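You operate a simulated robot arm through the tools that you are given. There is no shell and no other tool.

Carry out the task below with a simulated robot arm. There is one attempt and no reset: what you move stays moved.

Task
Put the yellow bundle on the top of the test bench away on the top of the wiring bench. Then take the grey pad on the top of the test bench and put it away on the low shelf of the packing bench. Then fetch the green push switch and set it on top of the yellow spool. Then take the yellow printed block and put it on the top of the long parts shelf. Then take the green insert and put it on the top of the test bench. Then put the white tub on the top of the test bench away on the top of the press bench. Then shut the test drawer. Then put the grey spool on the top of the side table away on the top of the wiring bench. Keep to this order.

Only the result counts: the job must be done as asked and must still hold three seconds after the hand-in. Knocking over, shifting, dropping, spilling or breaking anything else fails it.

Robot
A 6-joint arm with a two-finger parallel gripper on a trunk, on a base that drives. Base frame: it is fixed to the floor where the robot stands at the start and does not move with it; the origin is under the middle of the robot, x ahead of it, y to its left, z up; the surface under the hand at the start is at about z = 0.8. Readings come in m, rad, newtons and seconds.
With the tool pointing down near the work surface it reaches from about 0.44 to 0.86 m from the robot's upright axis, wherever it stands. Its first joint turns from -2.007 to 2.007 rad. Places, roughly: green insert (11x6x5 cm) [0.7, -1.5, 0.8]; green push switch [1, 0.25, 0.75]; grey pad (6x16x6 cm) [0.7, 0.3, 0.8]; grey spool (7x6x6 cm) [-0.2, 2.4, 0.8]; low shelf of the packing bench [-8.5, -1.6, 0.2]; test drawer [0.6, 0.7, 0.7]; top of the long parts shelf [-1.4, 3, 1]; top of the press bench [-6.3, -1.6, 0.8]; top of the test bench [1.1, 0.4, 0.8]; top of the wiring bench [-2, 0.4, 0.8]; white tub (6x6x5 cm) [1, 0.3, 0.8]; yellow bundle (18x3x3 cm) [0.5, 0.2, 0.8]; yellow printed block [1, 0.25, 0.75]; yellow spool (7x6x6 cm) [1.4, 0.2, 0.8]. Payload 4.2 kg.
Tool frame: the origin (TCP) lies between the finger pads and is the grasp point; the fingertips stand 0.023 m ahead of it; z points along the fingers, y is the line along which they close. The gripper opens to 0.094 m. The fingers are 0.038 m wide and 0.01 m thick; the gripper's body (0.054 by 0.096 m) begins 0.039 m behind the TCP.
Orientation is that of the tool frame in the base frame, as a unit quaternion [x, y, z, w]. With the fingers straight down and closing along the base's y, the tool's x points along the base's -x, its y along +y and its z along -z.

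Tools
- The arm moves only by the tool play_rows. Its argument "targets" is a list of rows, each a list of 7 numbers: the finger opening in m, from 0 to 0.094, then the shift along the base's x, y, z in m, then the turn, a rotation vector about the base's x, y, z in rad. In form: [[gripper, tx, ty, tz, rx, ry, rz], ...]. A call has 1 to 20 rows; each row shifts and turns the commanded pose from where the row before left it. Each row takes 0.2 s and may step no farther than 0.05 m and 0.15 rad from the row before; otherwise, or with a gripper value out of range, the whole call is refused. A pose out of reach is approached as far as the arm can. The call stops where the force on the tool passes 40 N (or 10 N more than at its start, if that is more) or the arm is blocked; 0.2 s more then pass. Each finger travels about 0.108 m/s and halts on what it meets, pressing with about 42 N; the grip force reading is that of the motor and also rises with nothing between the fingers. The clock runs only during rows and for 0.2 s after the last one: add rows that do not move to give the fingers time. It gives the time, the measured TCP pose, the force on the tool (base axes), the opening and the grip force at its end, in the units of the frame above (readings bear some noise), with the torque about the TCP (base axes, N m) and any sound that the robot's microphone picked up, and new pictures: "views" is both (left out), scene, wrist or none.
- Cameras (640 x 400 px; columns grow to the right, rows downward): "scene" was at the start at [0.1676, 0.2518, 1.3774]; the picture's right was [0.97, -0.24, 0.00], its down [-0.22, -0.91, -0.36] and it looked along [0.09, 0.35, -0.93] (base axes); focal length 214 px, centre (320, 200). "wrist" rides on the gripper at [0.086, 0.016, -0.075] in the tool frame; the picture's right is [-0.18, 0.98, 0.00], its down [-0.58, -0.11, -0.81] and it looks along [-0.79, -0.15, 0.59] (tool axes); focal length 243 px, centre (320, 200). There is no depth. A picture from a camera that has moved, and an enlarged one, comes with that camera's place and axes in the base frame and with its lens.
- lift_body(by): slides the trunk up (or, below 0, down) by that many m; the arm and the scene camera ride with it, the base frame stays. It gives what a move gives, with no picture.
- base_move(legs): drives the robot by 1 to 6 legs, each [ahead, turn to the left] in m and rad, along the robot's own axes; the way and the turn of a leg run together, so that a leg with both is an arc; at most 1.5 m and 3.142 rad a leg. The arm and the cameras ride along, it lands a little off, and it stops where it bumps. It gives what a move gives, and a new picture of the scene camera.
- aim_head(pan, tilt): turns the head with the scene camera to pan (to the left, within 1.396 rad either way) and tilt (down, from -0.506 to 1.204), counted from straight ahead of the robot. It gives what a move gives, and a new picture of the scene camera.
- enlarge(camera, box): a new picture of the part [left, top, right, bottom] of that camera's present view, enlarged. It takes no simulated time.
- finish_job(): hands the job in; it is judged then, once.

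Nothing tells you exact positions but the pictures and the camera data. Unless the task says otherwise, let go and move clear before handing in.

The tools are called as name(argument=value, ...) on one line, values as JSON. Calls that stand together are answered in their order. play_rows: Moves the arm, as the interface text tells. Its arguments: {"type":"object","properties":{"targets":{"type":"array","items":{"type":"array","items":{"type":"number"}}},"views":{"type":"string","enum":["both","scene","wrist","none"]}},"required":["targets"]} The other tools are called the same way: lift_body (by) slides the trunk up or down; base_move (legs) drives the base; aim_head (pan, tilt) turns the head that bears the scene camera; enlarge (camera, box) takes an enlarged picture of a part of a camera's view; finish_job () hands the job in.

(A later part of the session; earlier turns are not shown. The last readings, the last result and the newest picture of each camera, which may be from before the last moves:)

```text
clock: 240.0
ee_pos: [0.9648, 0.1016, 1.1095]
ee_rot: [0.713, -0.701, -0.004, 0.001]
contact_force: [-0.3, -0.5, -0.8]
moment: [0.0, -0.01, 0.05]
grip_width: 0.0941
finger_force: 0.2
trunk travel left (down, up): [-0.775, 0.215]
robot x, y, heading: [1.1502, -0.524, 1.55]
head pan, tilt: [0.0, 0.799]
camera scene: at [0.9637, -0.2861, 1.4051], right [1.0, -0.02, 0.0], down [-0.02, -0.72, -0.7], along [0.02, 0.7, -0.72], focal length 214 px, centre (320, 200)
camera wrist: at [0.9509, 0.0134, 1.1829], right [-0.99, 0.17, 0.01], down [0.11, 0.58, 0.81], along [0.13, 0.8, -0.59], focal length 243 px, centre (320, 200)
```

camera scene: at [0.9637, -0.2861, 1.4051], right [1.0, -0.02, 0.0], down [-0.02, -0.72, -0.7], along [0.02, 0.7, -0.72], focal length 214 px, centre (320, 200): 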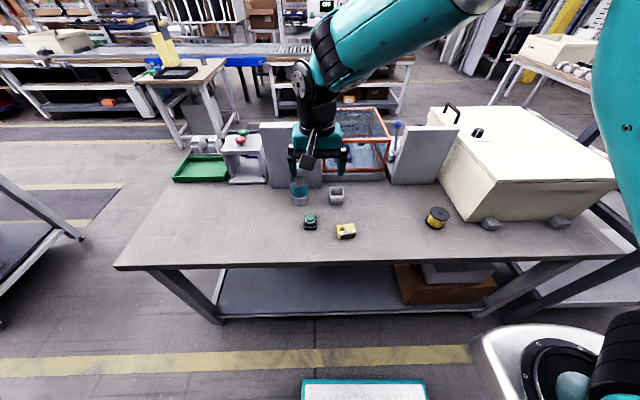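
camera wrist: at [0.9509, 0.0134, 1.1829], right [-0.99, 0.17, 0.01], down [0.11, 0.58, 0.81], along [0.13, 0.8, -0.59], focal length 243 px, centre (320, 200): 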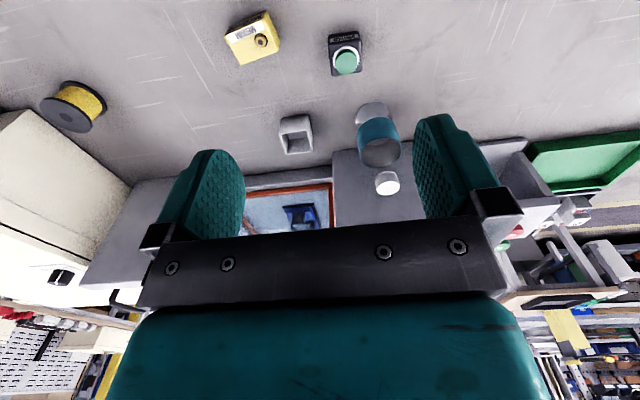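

enlarge(camera="scene", box=[400, 190, 480, 240])

enlarge(camera="wrist", box=[20, 60, 140, 140])

enlarge(camera="wrist", box=[220, 0, 380, 100])

```text
8.00 times, centred on (440, 215) of scene
camera zoom: at [0.9637, -0.2861, 1.4051], right [1.0, -0.02, 0.0], down [-0.02, -0.72, -0.7], along [0.02, 0.7, -0.72], focal length 1716 px, centre (-640, 80)
```

zoom: 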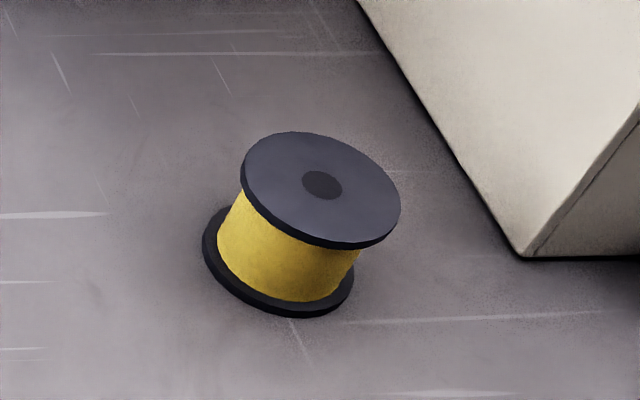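

```text
5.00 times, centred on (80, 100) of wrist
camera zoom: at [0.9509, 0.0134, 1.1829], right [-0.99, 0.17, 0.01], down [0.11, 0.58, 0.81], along [0.13, 0.8, -0.59], focal length 1213 px, centre (1520, 700)
```

zoom: 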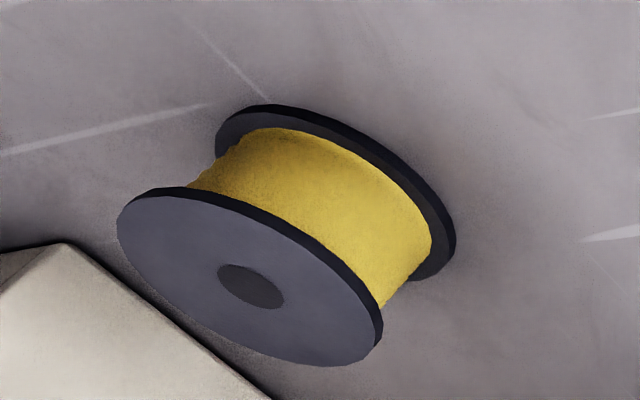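

```text
4.00 times, centred on (300, 50) of wrist
camera zoom: at [0.9509, 0.0134, 1.1829], right [-0.99, 0.17, 0.01], down [0.11, 0.58, 0.81], along [0.13, 0.8, -0.59], focal length 970 px, centre (400, 800)
```

zoom: 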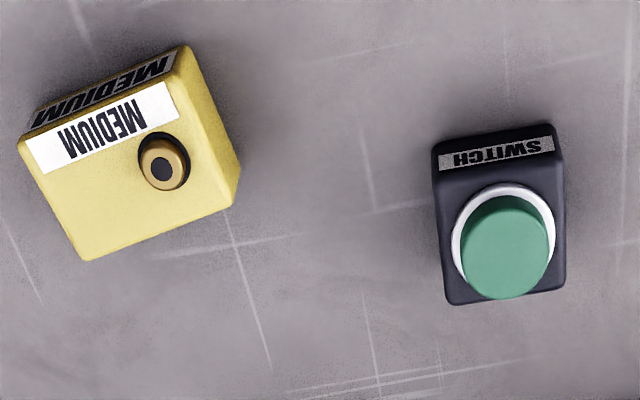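

The switch is at about (0.942, 0.177) and the yellow spool stands upright at about (1.372, 0.171), top near z 0.86. Moving above the switch.

play_rows(targets=[[0.094, -0.0115, 0.037, -0.03, 0, 0, 0], [0.094, -0.0115, 0.037, -0.03, 0, 0, 0], [0.094, 0, 0, -0.04, 0, 0, 0], [0.094, 0, 0, -0.04, 0, 0, 0], [0.094, 0, 0, -0.04, 0, 0, 0], [0.094, 0, 0, 0, 0, 0, 0]])

enlarge(camera="scene", box=[270, 160, 370, 240])

```text
clock: 241.4
ee_pos: [0.9408, 0.1721, 0.9288]
ee_rot: [0.713, -0.701, -0.005, 0.001]
contact_force: [-0.4, 0.7, 0.2]
moment: [0.0, 0.02, -0.01]
grip_width: 0.0938
finger_force: 0.1
trunk travel left (down, up): [-0.775, 0.215]
robot x, y, heading: [1.1516, -0.5263, 1.55]
head pan, tilt: [0.0, 0.799]
camera scene: at [0.9637, -0.2861, 1.4051], right [1.0, -0.02, 0.0], down [-0.02, -0.72, -0.7], along [0.02, 0.7, -0.72], focal length 214 px, centre (320, 200)
camera wrist: at [0.9279, 0.083, 1.0019], right [-0.99, 0.17, 0.01], down [0.11, 0.58, 0.81], along [0.13, 0.8, -0.59], focal length 243 px, centre (320, 200)
```

scene: 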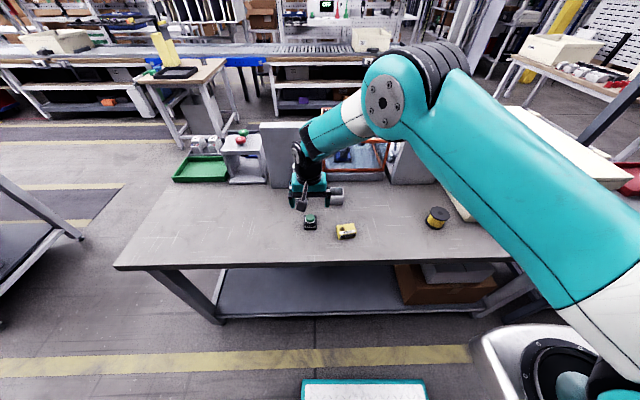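
wrist: 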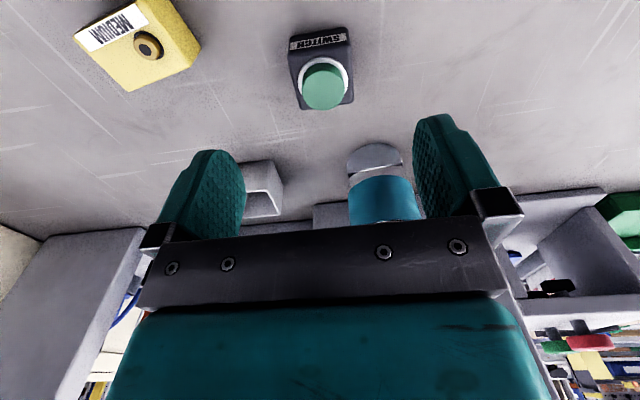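

```text
5.00 times, centred on (320, 200) of scene
camera zoom: at [0.9637, -0.2861, 1.4051], right [1.0, -0.02, 0.0], down [-0.02, -0.72, -0.7], along [0.02, 0.7, -0.72], focal length 1072 px, centre (320, 200)
```

zoom: 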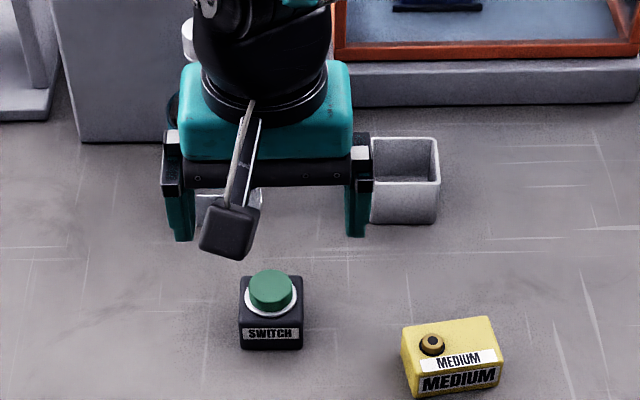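

play_rows(targets=[[0.094, 0, 0, -0.04, 0, 0, 0], [0.094, 0, 0, -0.04, 0, 0, 0], [0.094, 0, 0, -0.013, 0, 0, 0], [0.094, 0, 0, 0, 0, 0, 0]])

enlarge(camera="scene", box=[270, 180, 350, 240])

```text
clock: 242.4
ee_pos: [0.941, 0.1724, 0.8366]
ee_rot: [0.713, -0.701, -0.005, 0.001]
contact_force: [-0.4, 0.2, 0.7]
moment: [0.01, 0.01, -0.02]
grip_width: 0.0938
finger_force: 0.0
trunk travel left (down, up): [-0.775, 0.215]
robot x, y, heading: [1.1493, -0.5245, 1.547]
head pan, tilt: [0.0, 0.799]
camera scene: at [0.9637, -0.286, 1.4051], right [1.0, -0.02, 0.0], down [-0.02, -0.72, -0.7], along [0.02, 0.7, -0.72], focal length 214 px, centre (320, 200)
camera wrist: at [0.9267, 0.0845, 0.9093], right [-0.99, 0.17, 0.01], down [0.11, 0.58, 0.81], along [0.13, 0.8, -0.59], focal length 243 px, centre (320, 200)
```

scene: 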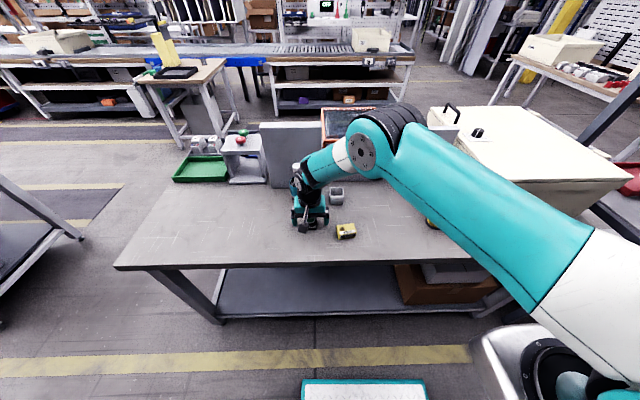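
wrist: 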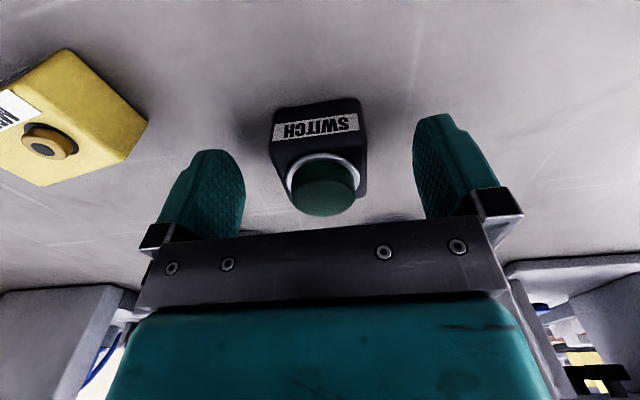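

```text
6.67 times, centred on (310, 210) of scene
camera zoom: at [0.9637, -0.286, 1.4051], right [1.0, -0.02, 0.0], down [-0.02, -0.72, -0.7], along [0.02, 0.7, -0.72], focal length 1430 px, centre (387, 133)
```

zoom: 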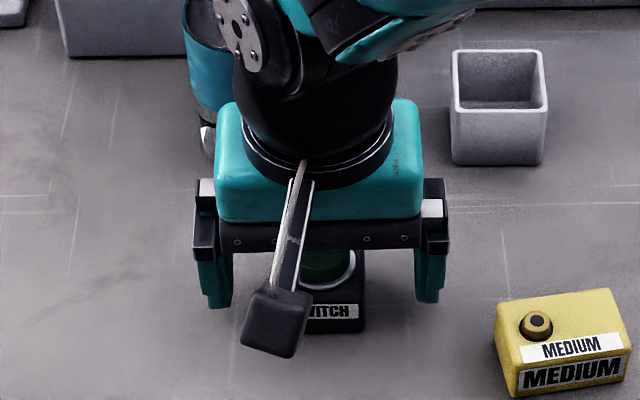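

play_rows(targets=[[0.094, 0, 0.003, -0.005, 0, 0, 0], [0.094, 0, 0, -0.003, 0, 0, 0], [0.07, 0, 0, 0, 0, 0, 0], [0.05, 0, 0, 0, 0, 0, 0], [0.03, 0, 0, 0, 0, 0, 0], [0.02, 0, 0, 0, 0, 0, 0], [0.02, 0, 0, 0, 0, 0, 0]])

```text
clock: 244.0
ee_pos: [0.9395, 0.1771, 0.8272]
ee_rot: [0.713, -0.701, -0.005, 0.0]
contact_force: [0.2, 1.2, 1.0]
moment: [-0.05, -0.05, -0.03]
grip_width: 0.0433
finger_force: 42.5
trunk travel left (down, up): [-0.775, 0.215]
robot x, y, heading: [1.1485, -0.5235, 1.553]
head pan, tilt: [0.0, 0.799]
camera scene: at [0.9636, -0.286, 1.4051], right [1.0, -0.02, 0.0], down [-0.02, -0.72, -0.7], along [0.02, 0.7, -0.72], focal length 214 px, centre (320, 200)
camera wrist: at [0.9269, 0.0885, 0.9018], right [-0.99, 0.17, 0.01], down [0.11, 0.58, 0.81], along [0.13, 0.8, -0.59], focal length 243 px, centre (320, 200)
```

scene: 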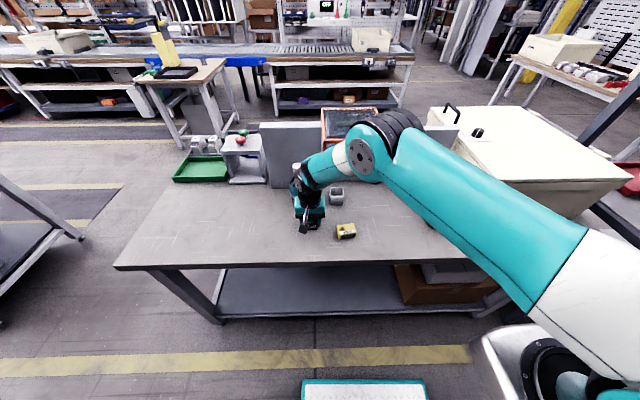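
wrist: 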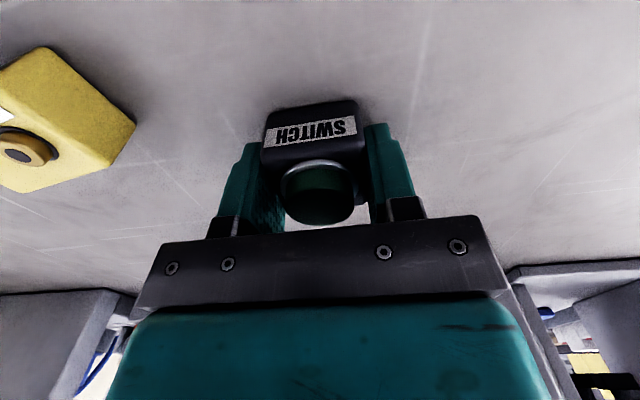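

Switch gripped (0.043 m). Lifting and carrying over the spool.

play_rows(targets=[[0.02, 0, 0, 0.02, 0, 0, 0], [0.02, 0, 0, 0.04, 0, 0, 0], [0.02, 0, 0, 0.05, 0, 0, 0], [0.02, 0, 0, 0.05, 0, 0, 0], [0.02, 0.043, 0, 0.02, 0, 0, 0], [0.02, 0.043, 0, 0, 0, 0, 0], [0.02, 0.043, 0, 0, 0, 0, 0], [0.02, 0.043, 0, 0, 0, 0, 0], [0.02, 0.043, 0, 0, 0, 0, 0], [0.02, 0.043, -0.001, 0, 0, 0, 0], [0.02, 0.043, -0.001, 0, 0, 0, 0], [0.02, 0.043, -0.001, 0, 0, 0, 0], [0.02, 0.043, -0.001, 0, 0, 0, 0], [0.02, 0.044, 0, 0, 0, 0, 0], [0.02, 0, 0, 0, 0, 0, 0]])

enlarge(camera="scene", box=[390, 150, 490, 240])

```text
clock: 247.2
ee_pos: [1.3713, 0.1736, 1.0102]
ee_rot: [0.713, -0.702, -0.003, 0.001]
contact_force: [0.0, -1.1, -1.5]
moment: [0.0, -0.03, 0.02]
grip_width: 0.0435
finger_force: 42.2
trunk travel left (down, up): [-0.775, 0.215]
robot x, y, heading: [1.1539, -0.5249, 1.544]
head pan, tilt: [0.0, 0.799]
camera scene: at [0.9637, -0.286, 1.4051], right [1.0, -0.02, 0.0], down [-0.02, -0.72, -0.7], along [0.02, 0.7, -0.72], focal length 214 px, centre (320, 200)
camera wrist: at [1.3581, 0.0856, 1.0833], right [-0.99, 0.17, 0.01], down [0.11, 0.58, 0.81], along [0.13, 0.8, -0.59], focal length 243 px, centre (320, 200)
```

scene: 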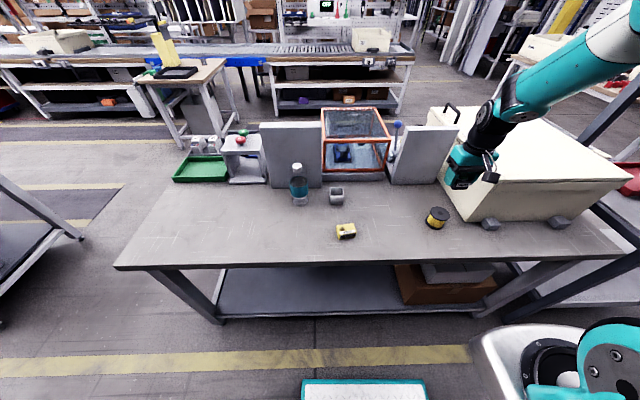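
wrist: 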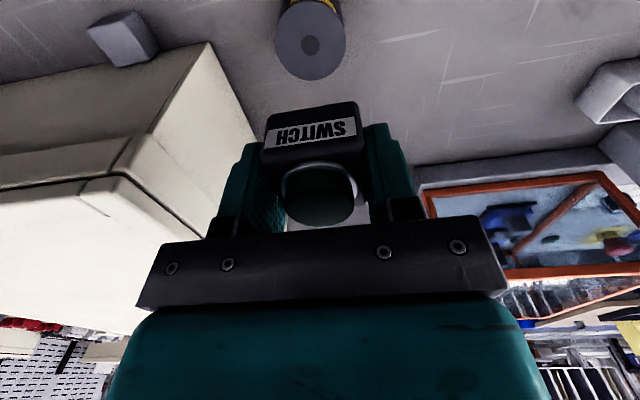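

```text
4.44 times, centred on (440, 195) of scene
camera zoom: at [0.9637, -0.286, 1.4051], right [1.0, -0.02, 0.0], down [-0.02, -0.72, -0.7], along [0.02, 0.7, -0.72], focal length 953 px, centre (-213, 222)
```

zoom: 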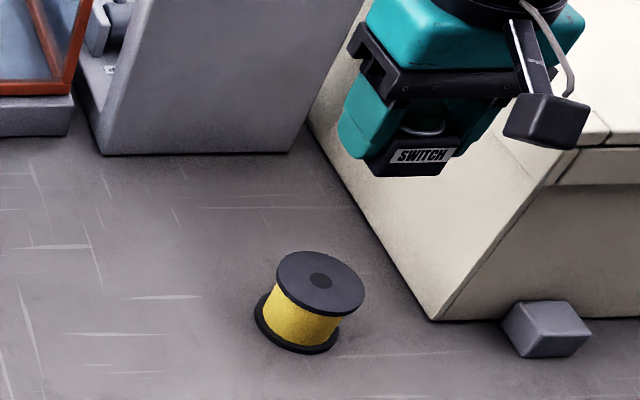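

Spool top appears to be near z 0.85 with centre about (1.382, 0.178). Adjusting and lowering partway.

play_rows(targets=[[0.02, 0.011, 0.005, -0.02, 0, 0, 0], [0.02, 0, 0, -0.03, 0, 0, 0], [0.02, 0, 0, -0.03, 0, 0, 0], [0.02, 0, 0, -0.03, 0, 0, 0], [0.02, 0, 0, 0, 0, 0, 0]])

enlarge(camera="scene", box=[410, 180, 470, 235])

enlarge(camera="wrist", box=[230, 0, 430, 125])

```text
clock: 248.4
ee_pos: [1.3816, 0.1777, 0.8982]
ee_rot: [0.712, -0.702, -0.005, 0.001]
contact_force: [0.4, 0.2, -1.5]
moment: [0.0, 0.0, 0.02]
grip_width: 0.0431
finger_force: 41.8
trunk travel left (down, up): [-0.775, 0.215]
robot x, y, heading: [1.151, -0.5287, 1.55]
head pan, tilt: [0.0, 0.799]
camera scene: at [0.9638, -0.286, 1.4052], right [1.0, -0.02, 0.0], down [-0.02, -0.72, -0.7], along [0.02, 0.7, -0.72], focal length 214 px, centre (320, 200)
camera wrist: at [1.3683, 0.0896, 0.9727], right [-0.99, 0.17, 0.01], down [0.11, 0.58, 0.81], along [0.13, 0.8, -0.59], focal length 243 px, centre (320, 200)
```

scene: 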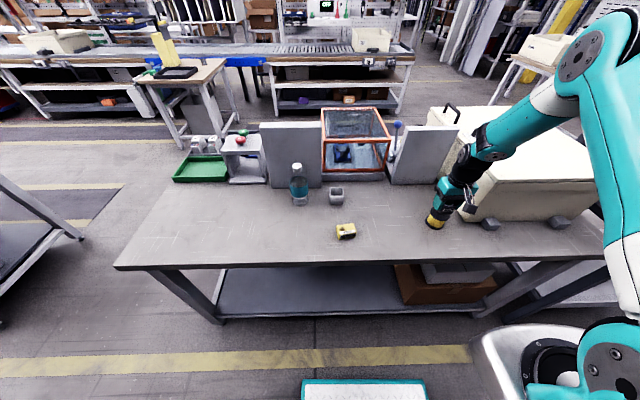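
wrist: 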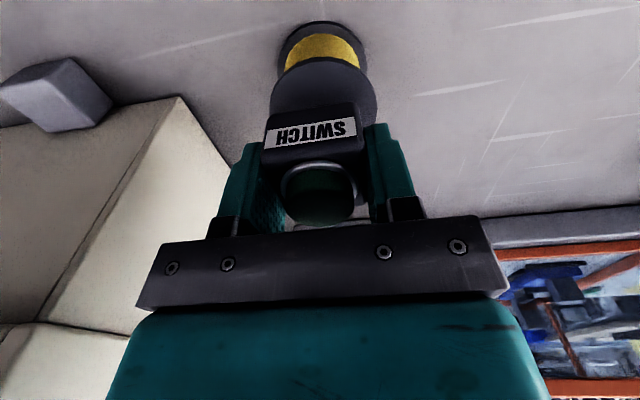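

```text
7.27 times, centred on (440, 208) of scene
camera zoom: at [0.9638, -0.286, 1.4052], right [1.0, -0.02, 0.0], down [-0.02, -0.72, -0.7], along [0.02, 0.7, -0.72], focal length 1560 px, centre (-553, 146)
```

zoom: 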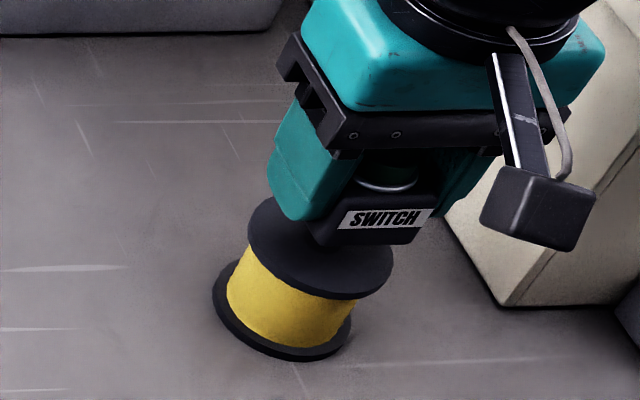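

```text
3.20 times, centred on (330, 62) of wrist
camera zoom: at [1.3683, 0.0896, 0.9727], right [-0.99, 0.17, 0.01], down [0.11, 0.58, 0.81], along [0.13, 0.8, -0.59], focal length 776 px, centre (288, 640)
```

zoom: 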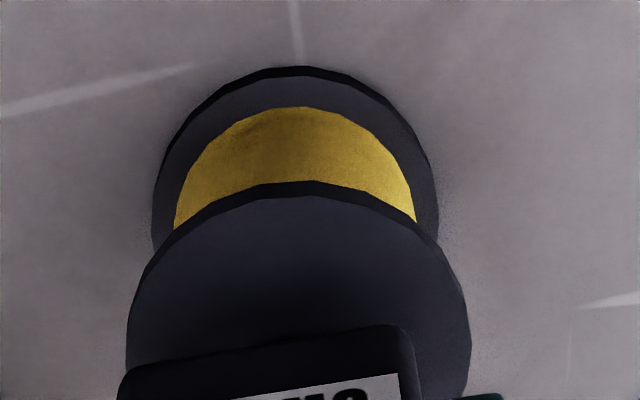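

play_rows(targets=[[0.02, -0.004, -0.005, 0, 0, 0, 0], [0.02, 0, 0, -0.01, 0, 0, 0], [0.02, 0, 0, -0.005, 0, 0, 0], [0.02, 0, 0, 0, 0, 0, 0]], views="none")

enlarge(camera="scene", box=[410, 180, 470, 235])

```text
clock: 249.4
ee_pos: [1.3781, 0.174, 0.8843]
ee_rot: [0.712, -0.702, -0.004, 0.001]
contact_force: [-0.2, 0.8, -0.3]
moment: [0.01, 0.02, 0.0]
grip_width: 0.0433
finger_force: 41.6
trunk travel left (down, up): [-0.775, 0.215]
robot x, y, heading: [1.151, -0.5242, 1.549]
head pan, tilt: [0.0, 0.799]
```

```text
7.27 times, centred on (440, 208) of scene
camera zoom: at [0.9638, -0.286, 1.4051], right [1.0, -0.02, 0.0], down [-0.02, -0.72, -0.7], along [0.02, 0.7, -0.72], focal length 1560 px, centre (-553, 146)
```

zoom: 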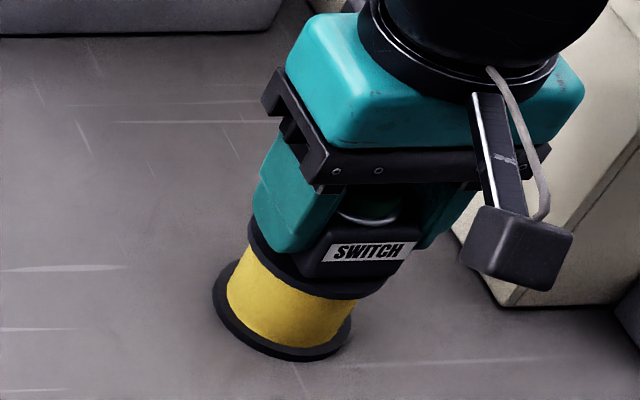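

play_rows(targets=[[0.02, -0.004, 0.002, 0, 0, 0, 0], [0.02, 0, 0, -0.004, 0, 0, 0], [0.02, 0, 0, -0.003, 0, 0, 0], [0.02, 0, 0, -0.002, 0, 0, 0], [0.02, 0, 0, 0, 0, 0, 0]], views="wrist")

enlarge(camera="scene", box=[410, 180, 470, 235])

```text
clock: 250.3
ee_pos: [1.3746, 0.1769, 0.8793]
ee_rot: [0.713, -0.701, -0.007, -0.004]
contact_force: [-0.7, -3.6, 21.6]
moment: [-0.44, 0.01, 0.0]
grip_width: 0.0434
finger_force: 42.1
trunk travel left (down, up): [-0.775, 0.215]
robot x, y, heading: [1.1524, -0.527, 1.547]
head pan, tilt: [0.0, 0.799]
stopped in row 4: the force on the tool passed its limit at 41 N (the readings are from after the stop); the commanded pose is now the measured one
camera wrist: at [1.3615, 0.0879, 0.9523], right [-0.99, 0.17, 0.01], down [0.1, 0.57, 0.81], along [0.13, 0.8, -0.58], focal length 243 px, centre (320, 200)
```

wrist: 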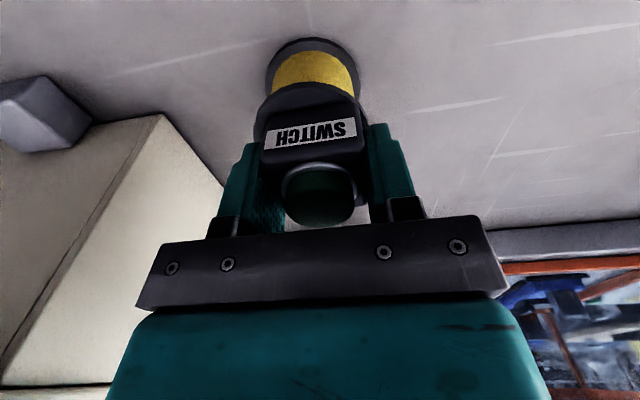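

```text
7.27 times, centred on (440, 208) of scene
camera zoom: at [0.9634, -0.2871, 1.4053], right [1.0, -0.02, 0.0], down [-0.02, -0.72, -0.7], along [0.02, 0.7, -0.72], focal length 1560 px, centre (-553, 146)
```

zoom: 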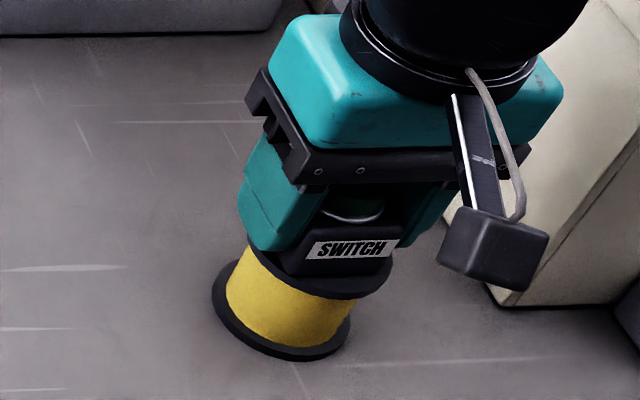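

The switch rests on the spool, centred. Releasing gently and lifting.

play_rows(targets=[[0.045, 0, 0, 0.0005, 0, 0, 0], [0.05, 0, 0, 0, 0, 0, 0], [0.06, 0, 0, 0, 0, 0, 0], [0.065, 0, 0, 0, 0, 0, 0], [0.065, 0, 0, 0, 0, 0, 0]], views="none")

enlarge(camera="scene", box=[410, 180, 470, 235])

play_rows(targets=[[0.065, 0, 0, 0.005, 0, 0, 0], [0.065, 0, 0, 0.01, 0, 0, 0], [0.065, 0, 0, 0.03, 0, 0, 0], [0.065, 0, 0, 0.05, 0, 0, 0], [0.065, 0, 0, 0.05, 0, 0, 0], [0.065, -0.04, 0, 0.01, 0, 0, 0], [0.065, -0.04, 0, 0, 0, 0, 0], [0.065, -0.04, 0, 0, 0, 0, 0], [0.065, 0, 0, 0, 0, 0, 0]])

enlarge(camera="scene", box=[410, 180, 470, 235])

```text
clock: 251.6
ee_pos: [1.3743, 0.1759, 0.8781]
ee_rot: [0.713, -0.701, -0.004, -0.001]
contact_force: [-0.4, -0.3, 0.6]
moment: [0.01, 0.0, -0.02]
grip_width: 0.065
finger_force: 0.0
trunk travel left (down, up): [-0.775, 0.215]
robot x, y, heading: [1.1505, -0.5263, 1.55]
head pan, tilt: [0.0, 0.799]
```

```text
7.27 times, centred on (440, 208) of scene
camera zoom: at [0.9638, -0.2861, 1.4051], right [1.0, -0.02, 0.0], down [-0.02, -0.72, -0.7], along [0.02, 0.7, -0.72], focal length 1560 px, centre (-553, 146)
```

zoom: 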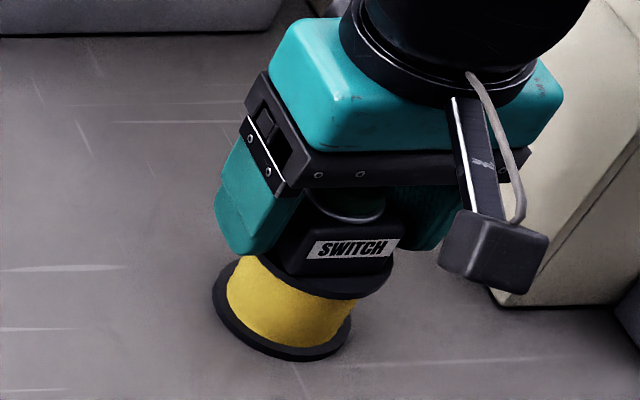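

```text
clock: 253.6
ee_pos: [1.2561, 0.1772, 1.0311]
ee_rot: [0.713, -0.701, -0.004, -0.002]
contact_force: [0.6, 0.2, -0.8]
moment: [0.01, 0.01, 0.02]
grip_width: 0.065
finger_force: 0.1
trunk travel left (down, up): [-0.775, 0.215]
robot x, y, heading: [1.1523, -0.5286, 1.549]
head pan, tilt: [0.0, 0.799]
camera scene: at [0.9638, -0.2861, 1.4052], right [1.0, -0.02, 0.0], down [-0.02, -0.72, -0.7], along [0.02, 0.7, -0.72], focal length 214 px, centre (320, 200)
camera wrist: at [1.2424, 0.0876, 1.1049], right [-0.99, 0.17, 0.01], down [0.1, 0.58, 0.81], along [0.13, 0.8, -0.59], focal length 243 px, centre (320, 200)
```

scene: 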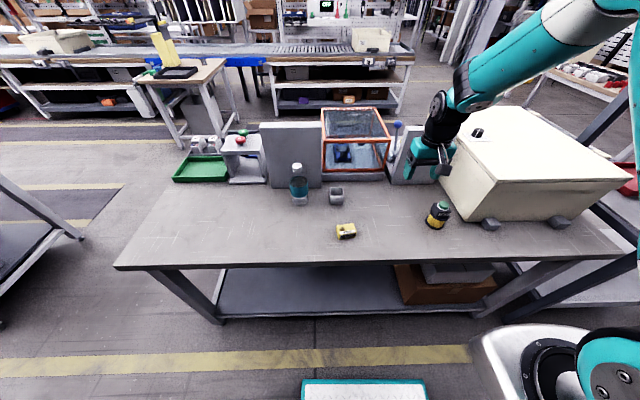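
wrist: 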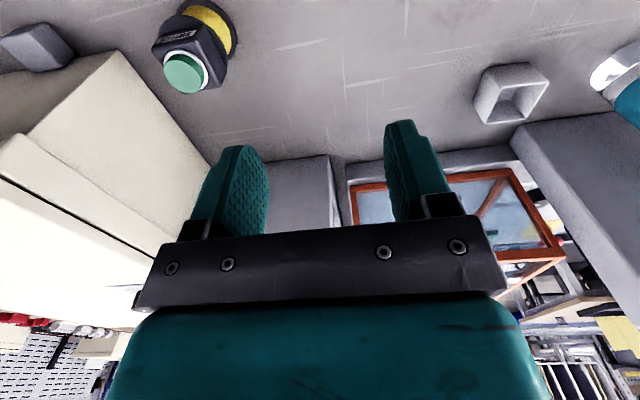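

```text
7.27 times, centred on (440, 208) of scene
camera zoom: at [0.9638, -0.2861, 1.4052], right [1.0, -0.02, 0.0], down [-0.02, -0.72, -0.7], along [0.02, 0.7, -0.72], focal length 1560 px, centre (-553, 146)
```

zoom: 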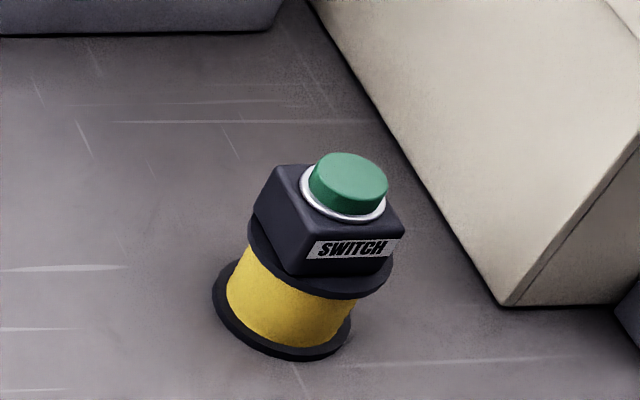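

The switch stands well on the spool. Next the yellow block near (1.06, 0.14); moving above it with a small yaw to match.

play_rows(targets=[[0.094, -0.04, -0.008, 0, 0, 0, 0.05], [0.094, -0.04, -0.008, 0, 0, 0, 0.05], [0.094, -0.04, -0.008, -0.02, 0, 0, 0.05], [0.094, -0.04, -0.008, -0.03, 0, 0, 0], [0.094, -0.035, -0.007, -0.03, 0, 0, 0], [0.094, 0, 0, -0.03, 0, 0, 0], [0.094, 0, 0, 0, 0, 0, 0]])

enlarge(camera="scene", box=[310, 190, 380, 245])

```text
refused: row 4 steps farther than a row can; nothing moved
```

```text
7.27 times, centred on (345, 218) of scene
camera zoom: at [0.9638, -0.2861, 1.4052], right [1.0, -0.02, 0.0], down [-0.02, -0.72, -0.7], along [0.02, 0.7, -0.72], focal length 1560 px, centre (138, 73)
```

zoom: 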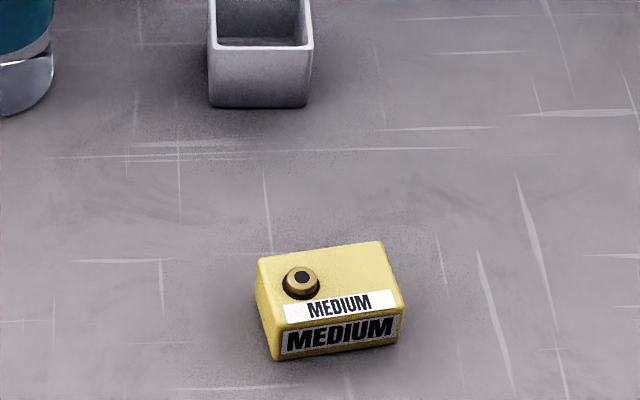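

play_rows(targets=[[0.094, -0.039, -0.007, 0, 0, 0, 0.054], [0.094, -0.039, -0.007, -0.01, 0, 0, 0.054], [0.094, -0.039, -0.007, -0.02, 0, 0, 0.053], [0.094, -0.039, -0.007, -0.02, 0, 0, 0], [0.094, -0.039, -0.008, -0.025, 0, 0, 0], [0.094, 0, 0, -0.035, 0, 0, 0], [0.094, 0, 0, 0, 0, 0, 0]])

enlarge(camera="scene", box=[310, 190, 380, 245])

```text
clock: 255.2
ee_pos: [1.0586, 0.141, 0.9229]
ee_rot: [0.766, -0.643, -0.005, -0.002]
contact_force: [0.1, -0.2, 0.2]
moment: [-0.05, -0.01, -0.03]
grip_width: 0.0941
finger_force: 0.1
trunk travel left (down, up): [-0.775, 0.215]
robot x, y, heading: [1.1495, -0.5241, 1.547]
head pan, tilt: [0.0, 0.799]
camera scene: at [0.9637, -0.2862, 1.4052], right [1.0, -0.02, 0.0], down [-0.02, -0.72, -0.7], along [0.02, 0.7, -0.72], focal length 214 px, centre (320, 200)
camera wrist: at [1.0597, 0.0509, 0.9955], right [-1.0, 0.01, 0.01], down [0.01, 0.58, 0.81], along [0.0, 0.81, -0.58], focal length 243 px, centre (320, 200)
```

scene: 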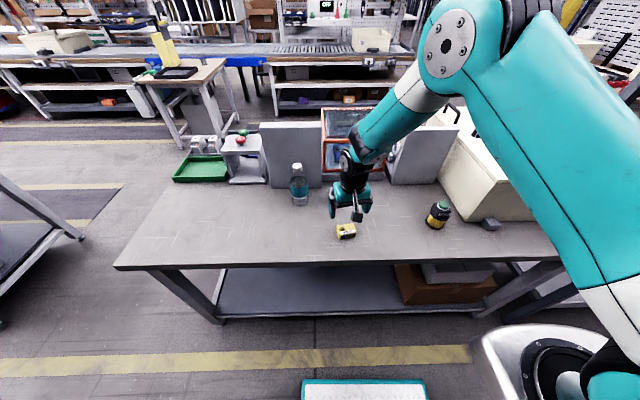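
wrist: 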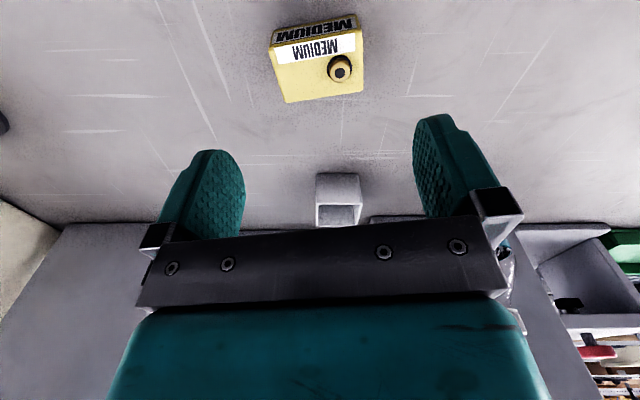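

```text
7.27 times, centred on (345, 218) of scene
camera zoom: at [0.9637, -0.2862, 1.4052], right [1.0, -0.02, 0.0], down [-0.02, -0.72, -0.7], along [0.02, 0.7, -0.72], focal length 1560 px, centre (138, 73)
```

zoom: 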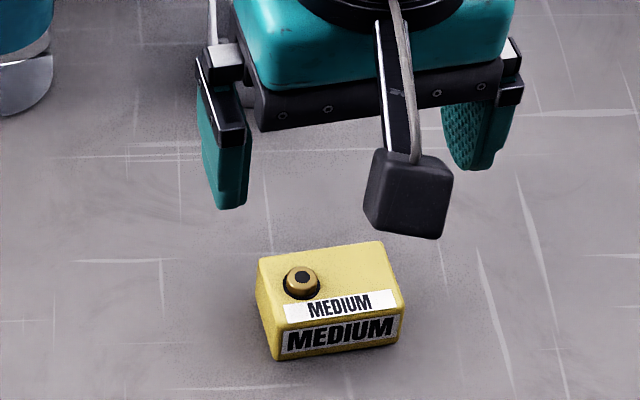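

play_rows(targets=[[0.094, 0.002, -0.004, -0.04, 0, 0, 0], [0.094, 0, 0, -0.04, 0, 0, 0], [0.094, 0, 0, -0.01, 0, 0, 0], [0.094, 0, 0, -0.004, 0, 0, 0], [0.094, 0, 0, 0, 0, 0, 0]])

enlarge(camera="scene", box=[310, 190, 380, 245])

```text
clock: 256.4
ee_pos: [1.0605, 0.1357, 0.8295]
ee_rot: [0.767, -0.642, -0.005, -0.001]
contact_force: [-0.2, -0.5, 0.6]
moment: [0.01, 0.04, -0.02]
grip_width: 0.094
finger_force: 0.0
trunk travel left (down, up): [-0.775, 0.215]
robot x, y, heading: [1.1507, -0.5254, 1.548]
head pan, tilt: [0.0, 0.799]
camera scene: at [0.9637, -0.2861, 1.4051], right [1.0, -0.02, 0.0], down [-0.02, -0.72, -0.7], along [0.02, 0.7, -0.72], focal length 214 px, centre (320, 200)
camera wrist: at [1.0616, 0.047, 0.9022], right [-1.0, 0.01, 0.01], down [0.01, 0.58, 0.81], along [0.0, 0.81, -0.58], focal length 243 px, centre (320, 200)
```

scene: 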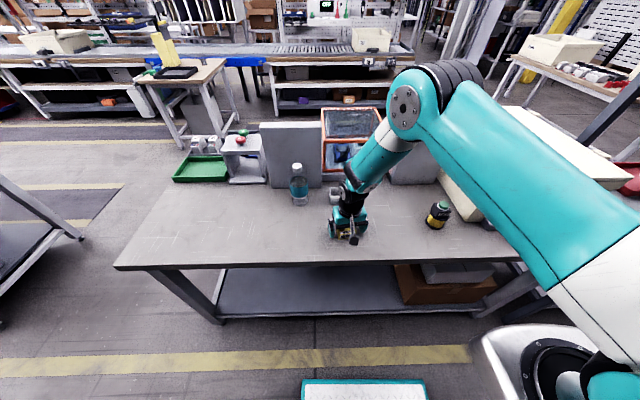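
wrist: 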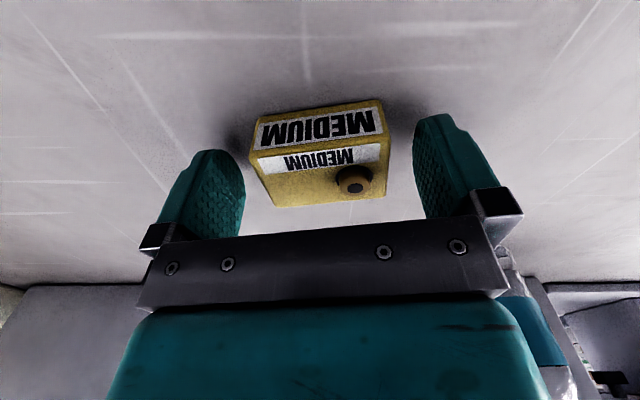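

```text
7.27 times, centred on (345, 218) of scene
camera zoom: at [0.9637, -0.2861, 1.4051], right [1.0, -0.02, 0.0], down [-0.02, -0.72, -0.7], along [0.02, 0.7, -0.72], focal length 1560 px, centre (138, 73)
```

zoom: 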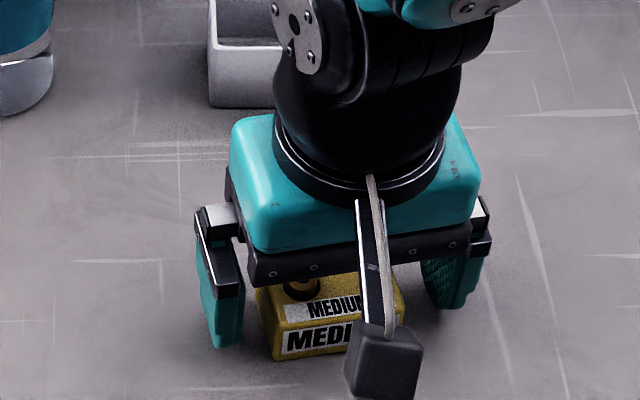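

play_rows(targets=[[0.08, 0, 0, -0.002, 0, 0, 0], [0.065, 0, 0, 0, 0, 0, 0], [0.05, 0, 0, 0, 0, 0, 0], [0.04, 0, 0, 0, 0, 0, 0], [0.04, 0, 0, 0, 0, 0, 0]], views="wrist")

play_rows(targets=[[0.04, 0, 0, 0.02, 0, 0, 0], [0.04, 0, 0, 0.04, 0, 0, 0], [0.04, 0, 0, 0.05, 0, 0, 0], [0.04, 0, 0, 0.05, 0, 0, 0], [0.04, 0, 0, 0.05, 0, 0, 0], [0.04, 0, 0, 0.05, 0, 0, 0], [0.04, 0.02, -0.04, 0.01, 0, 0, 0], [0.04, 0.02, -0.04, 0, 0, 0, 0], [0.04, 0, 0, 0, 0, 0, 0]])

```text
clock: 257.6
ee_pos: [1.0605, 0.1374, 0.826]
ee_rot: [0.767, -0.642, -0.005, -0.001]
contact_force: [0.9, 0.5, 0.3]
moment: [0.04, -0.07, 0.02]
grip_width: 0.0593
finger_force: 41.9
trunk travel left (down, up): [-0.775, 0.215]
robot x, y, heading: [1.1539, -0.5246, 1.546]
head pan, tilt: [0.0, 0.799]
camera wrist: at [1.062, 0.047, 0.9004], right [-1.0, 0.01, 0.01], down [0.01, 0.58, 0.81], along [0.0, 0.81, -0.58], focal length 243 px, centre (320, 200)
```

wrist: 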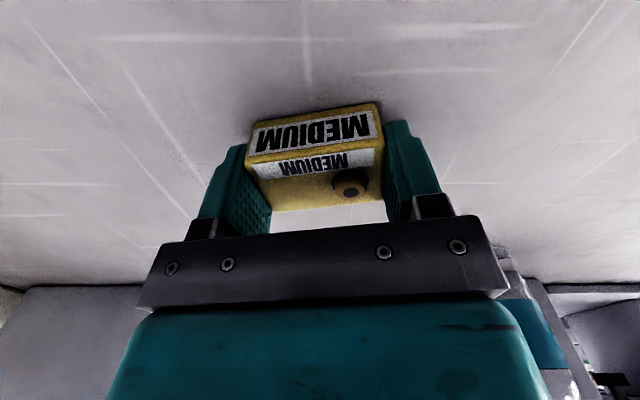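

```text
clock: 259.6
ee_pos: [1.1005, 0.0568, 1.0992]
ee_rot: [0.767, -0.642, -0.005, -0.001]
contact_force: [-0.2, 0.9, -1.0]
moment: [0.0, -0.01, 0.0]
grip_width: 0.0595
finger_force: 42.4
trunk travel left (down, up): [-0.775, 0.215]
robot x, y, heading: [1.1504, -0.5249, 1.552]
head pan, tilt: [0.0, 0.799]
camera scene: at [0.9637, -0.2859, 1.4051], right [1.0, -0.02, 0.0], down [-0.02, -0.72, -0.7], along [0.02, 0.7, -0.72], focal length 214 px, centre (320, 200)
camera wrist: at [1.1024, -0.0323, 1.1724], right [-1.0, 0.01, 0.01], down [0.01, 0.59, 0.81], along [0.0, 0.81, -0.59], focal length 243 px, centre (320, 200)
```

scene: 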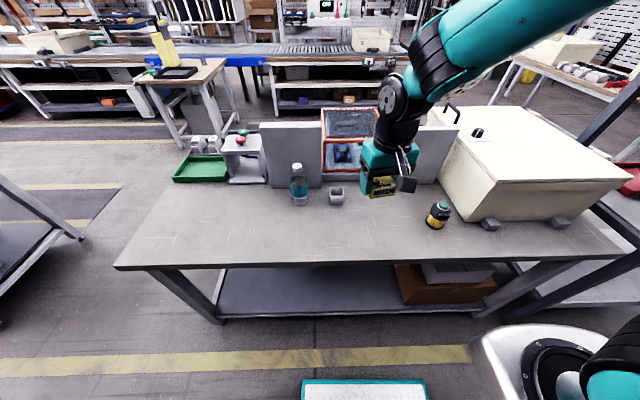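
wrist: 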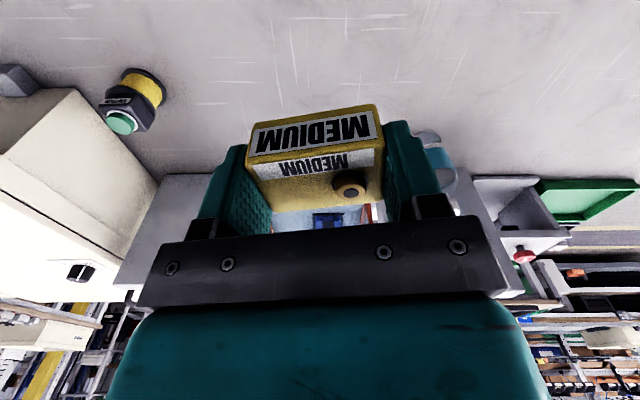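

Block held. Now looking toward the long parts shelf at about (-1.4, 3).

aim_head(pan=0.62, tilt=0.2)

enlarge(camera="scene", box=[180, 110, 460, 285])

```text
clock: 260.6
ee_pos: [1.0995, 0.058, 1.0995]
ee_rot: [0.767, -0.642, -0.004, 0.0]
contact_force: [-0.2, 0.2, 0.3]
moment: [-0.01, 0.01, -0.01]
grip_width: 0.0594
finger_force: 42.0
trunk travel left (down, up): [-0.775, 0.215]
robot x, y, heading: [1.1515, -0.5287, 1.548]
head pan, tilt: [0.62, 0.201]
camera scene: at [0.9096, -0.2896, 1.4587], right [0.83, 0.56, 0.0], down [0.11, -0.17, -0.98], along [-0.55, 0.81, -0.2], focal length 214 px, centre (320, 200)
```

scene: 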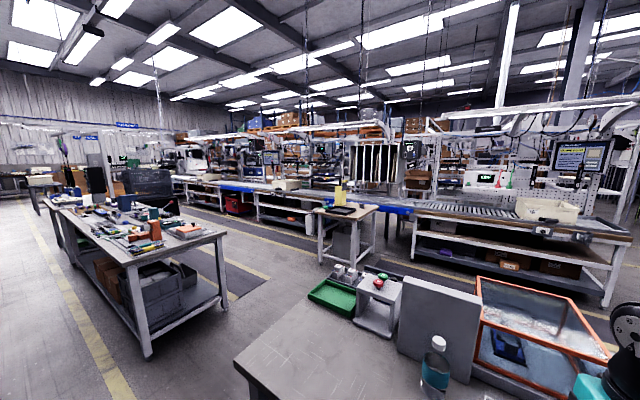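

```text
2.29 times, centred on (320, 198) of scene
camera zoom: at [0.9096, -0.2896, 1.4587], right [0.83, 0.56, 0.0], down [0.11, -0.17, -0.98], along [-0.55, 0.81, -0.2], focal length 490 px, centre (320, 206)
```

zoom: 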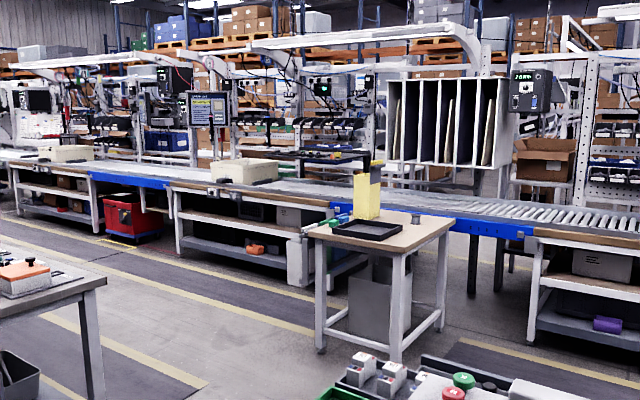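

enlarge(camera="scene", box=[270, 150, 370, 215])

```text
6.15 times, centred on (320, 182) of scene
camera zoom: at [0.9096, -0.2896, 1.4587], right [0.83, 0.56, 0.0], down [0.11, -0.17, -0.98], along [-0.55, 0.81, -0.2], focal length 1320 px, centre (320, 308)
```

zoom: 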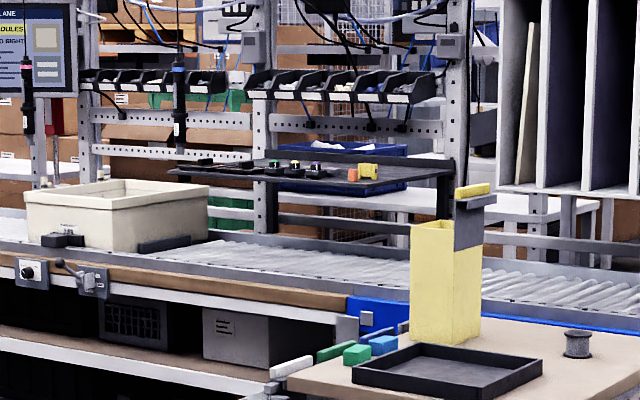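

The long parts shelf is the dark raised shelf behind the roller conveyor, holding similar blocks. I'll drive through the gap between benches and approach it.

base_move(legs=[[0, 1.594], [1.4, 0]])

base_move(legs=[[0, -1.571], [1.0, 0]])

aim_head(pan=0.5, tilt=0.35)

```text
clock: 271.4
ee_pos: [-0.8241, -0.583, 1.1001]
ee_rot: [0.995, 0.096, -0.004, 0.002]
contact_force: [-0.2, 0.2, -0.7]
moment: [-0.02, -0.02, -0.01]
grip_width: 0.0594
finger_force: 42.2
trunk travel left (down, up): [-0.775, 0.215]
robot x, y, heading: [-0.2401, -0.5214, 3.132]
head pan, tilt: [0.62, 0.201]
camera scene: at [-0.4685, -0.7703, 1.4588], right [-0.57, 0.82, 0.0], down [0.16, 0.11, -0.98], along [-0.8, -0.56, -0.2], focal length 214 px, centre (320, 200)
```

scene: 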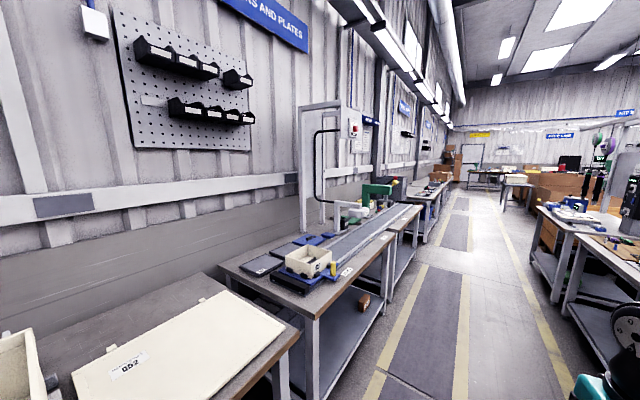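

```text
clock: 280.4
ee_pos: [-0.286, 1.0504, 1.0998]
ee_rot: [0.772, -0.635, -0.006, 0.0]
contact_force: [1.2, 0.1, -0.5]
moment: [0.01, 0.0, 0.0]
grip_width: 0.0591
finger_force: 42.0
trunk travel left (down, up): [-0.775, 0.215]
robot x, y, heading: [-0.2253, 0.4663, 1.567]
head pan, tilt: [0.62, 0.201]
camera scene: at [-0.472, 0.6994, 1.4588], right [0.82, 0.58, 0.0], down [0.11, -0.16, -0.98], along [-0.56, 0.8, -0.2], focal length 214 px, centre (320, 200)
```

scene: 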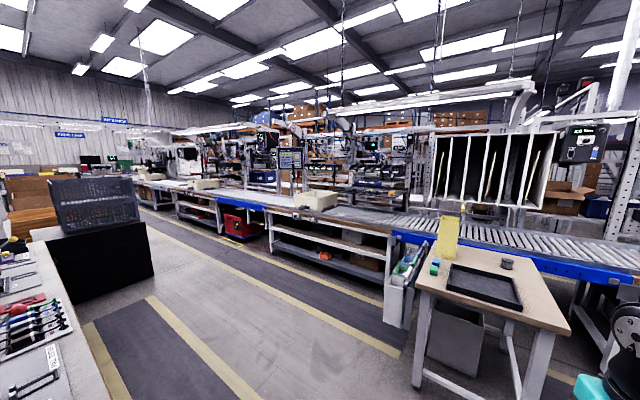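

```text
clock: 281.1
ee_pos: [-0.2871, 1.0488, 1.0988]
ee_rot: [0.772, -0.635, -0.005, 0.0]
contact_force: [1.0, 0.0, -1.3]
moment: [-0.01, -0.03, 0.02]
grip_width: 0.0594
finger_force: 41.8
trunk travel left (down, up): [-0.775, 0.215]
robot x, y, heading: [-0.2272, 0.4641, 1.564]
head pan, tilt: [0.499, 0.351]
camera scene: at [-0.4624, 0.7052, 1.4448], right [0.88, 0.47, 0.0], down [0.16, -0.3, -0.94], along [-0.44, 0.83, -0.34], focal length 214 px, centre (320, 200)
```

scene: 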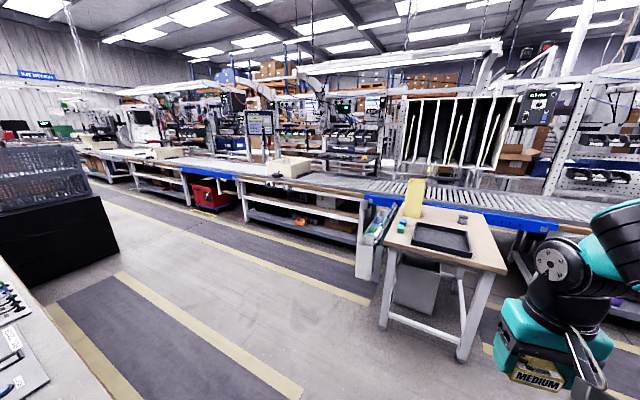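

base_move(legs=[[0.76, 0], [0, 1.571], [1.15, 0], [0, -1.571]])

aim_head(pan=0.0, tilt=0.3)

enlarge(camera="scene", box=[160, 100, 480, 300])

```text
clock: 298.2
ee_pos: [-1.3887, 1.8806, 1.0987]
ee_rot: [0.75, -0.661, -0.005, -0.002]
contact_force: [0.0, 0.2, -1.0]
moment: [-0.01, 0.02, 0.0]
grip_width: 0.0592
finger_force: 41.5
trunk travel left (down, up): [-0.775, 0.215]
robot x, y, heading: [-1.3713, 1.2929, 1.501]
head pan, tilt: [0.499, 0.351]
camera scene: at [-1.588, 1.5488, 1.4448], right [0.91, 0.41, 0.0], down [0.14, -0.31, -0.94], along [-0.39, 0.86, -0.34], focal length 214 px, centre (320, 200)
```

scene: 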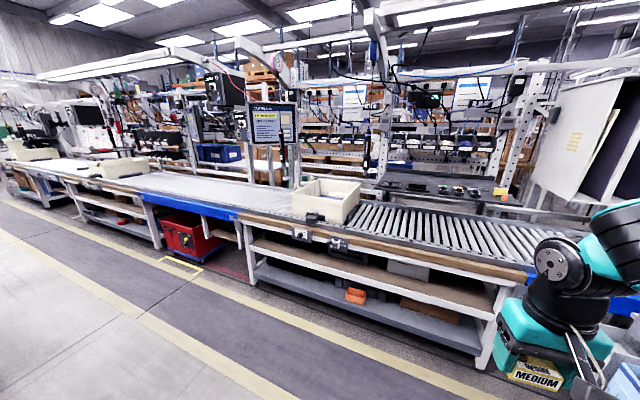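

```text
clock: 299.2
ee_pos: [-1.3905, 1.8802, 1.1001]
ee_rot: [0.75, -0.661, -0.005, 0.0]
contact_force: [0.9, -0.1, -1.0]
moment: [0.0, 0.01, -0.01]
grip_width: 0.0591
finger_force: 42.4
trunk travel left (down, up): [-0.775, 0.215]
robot x, y, heading: [-1.3696, 1.299, 1.498]
head pan, tilt: [0.0, 0.3]
camera scene: at [-1.5428, 1.5572, 1.4495], right [1.0, -0.07, 0.0], down [-0.02, -0.3, -0.96], along [0.07, 0.95, -0.3], focal length 214 px, centre (320, 200)
```

scene: 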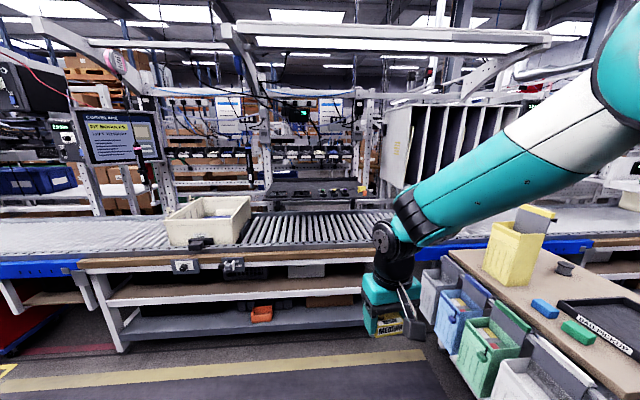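

```text
2.00 times, centred on (320, 200) of scene
camera zoom: at [-1.5428, 1.5572, 1.4495], right [1.0, -0.07, 0.0], down [-0.02, -0.3, -0.96], along [0.07, 0.95, -0.3], focal length 429 px, centre (320, 200)
```

zoom: 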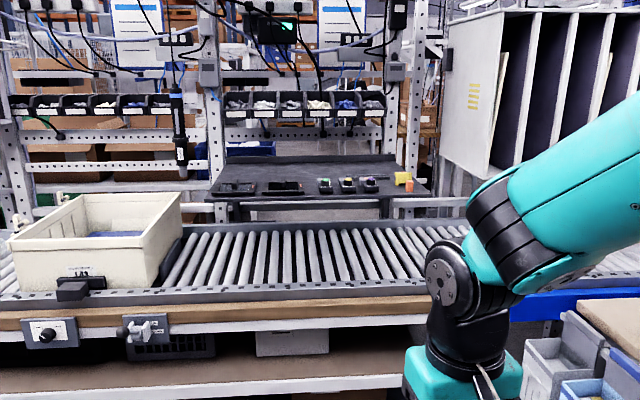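

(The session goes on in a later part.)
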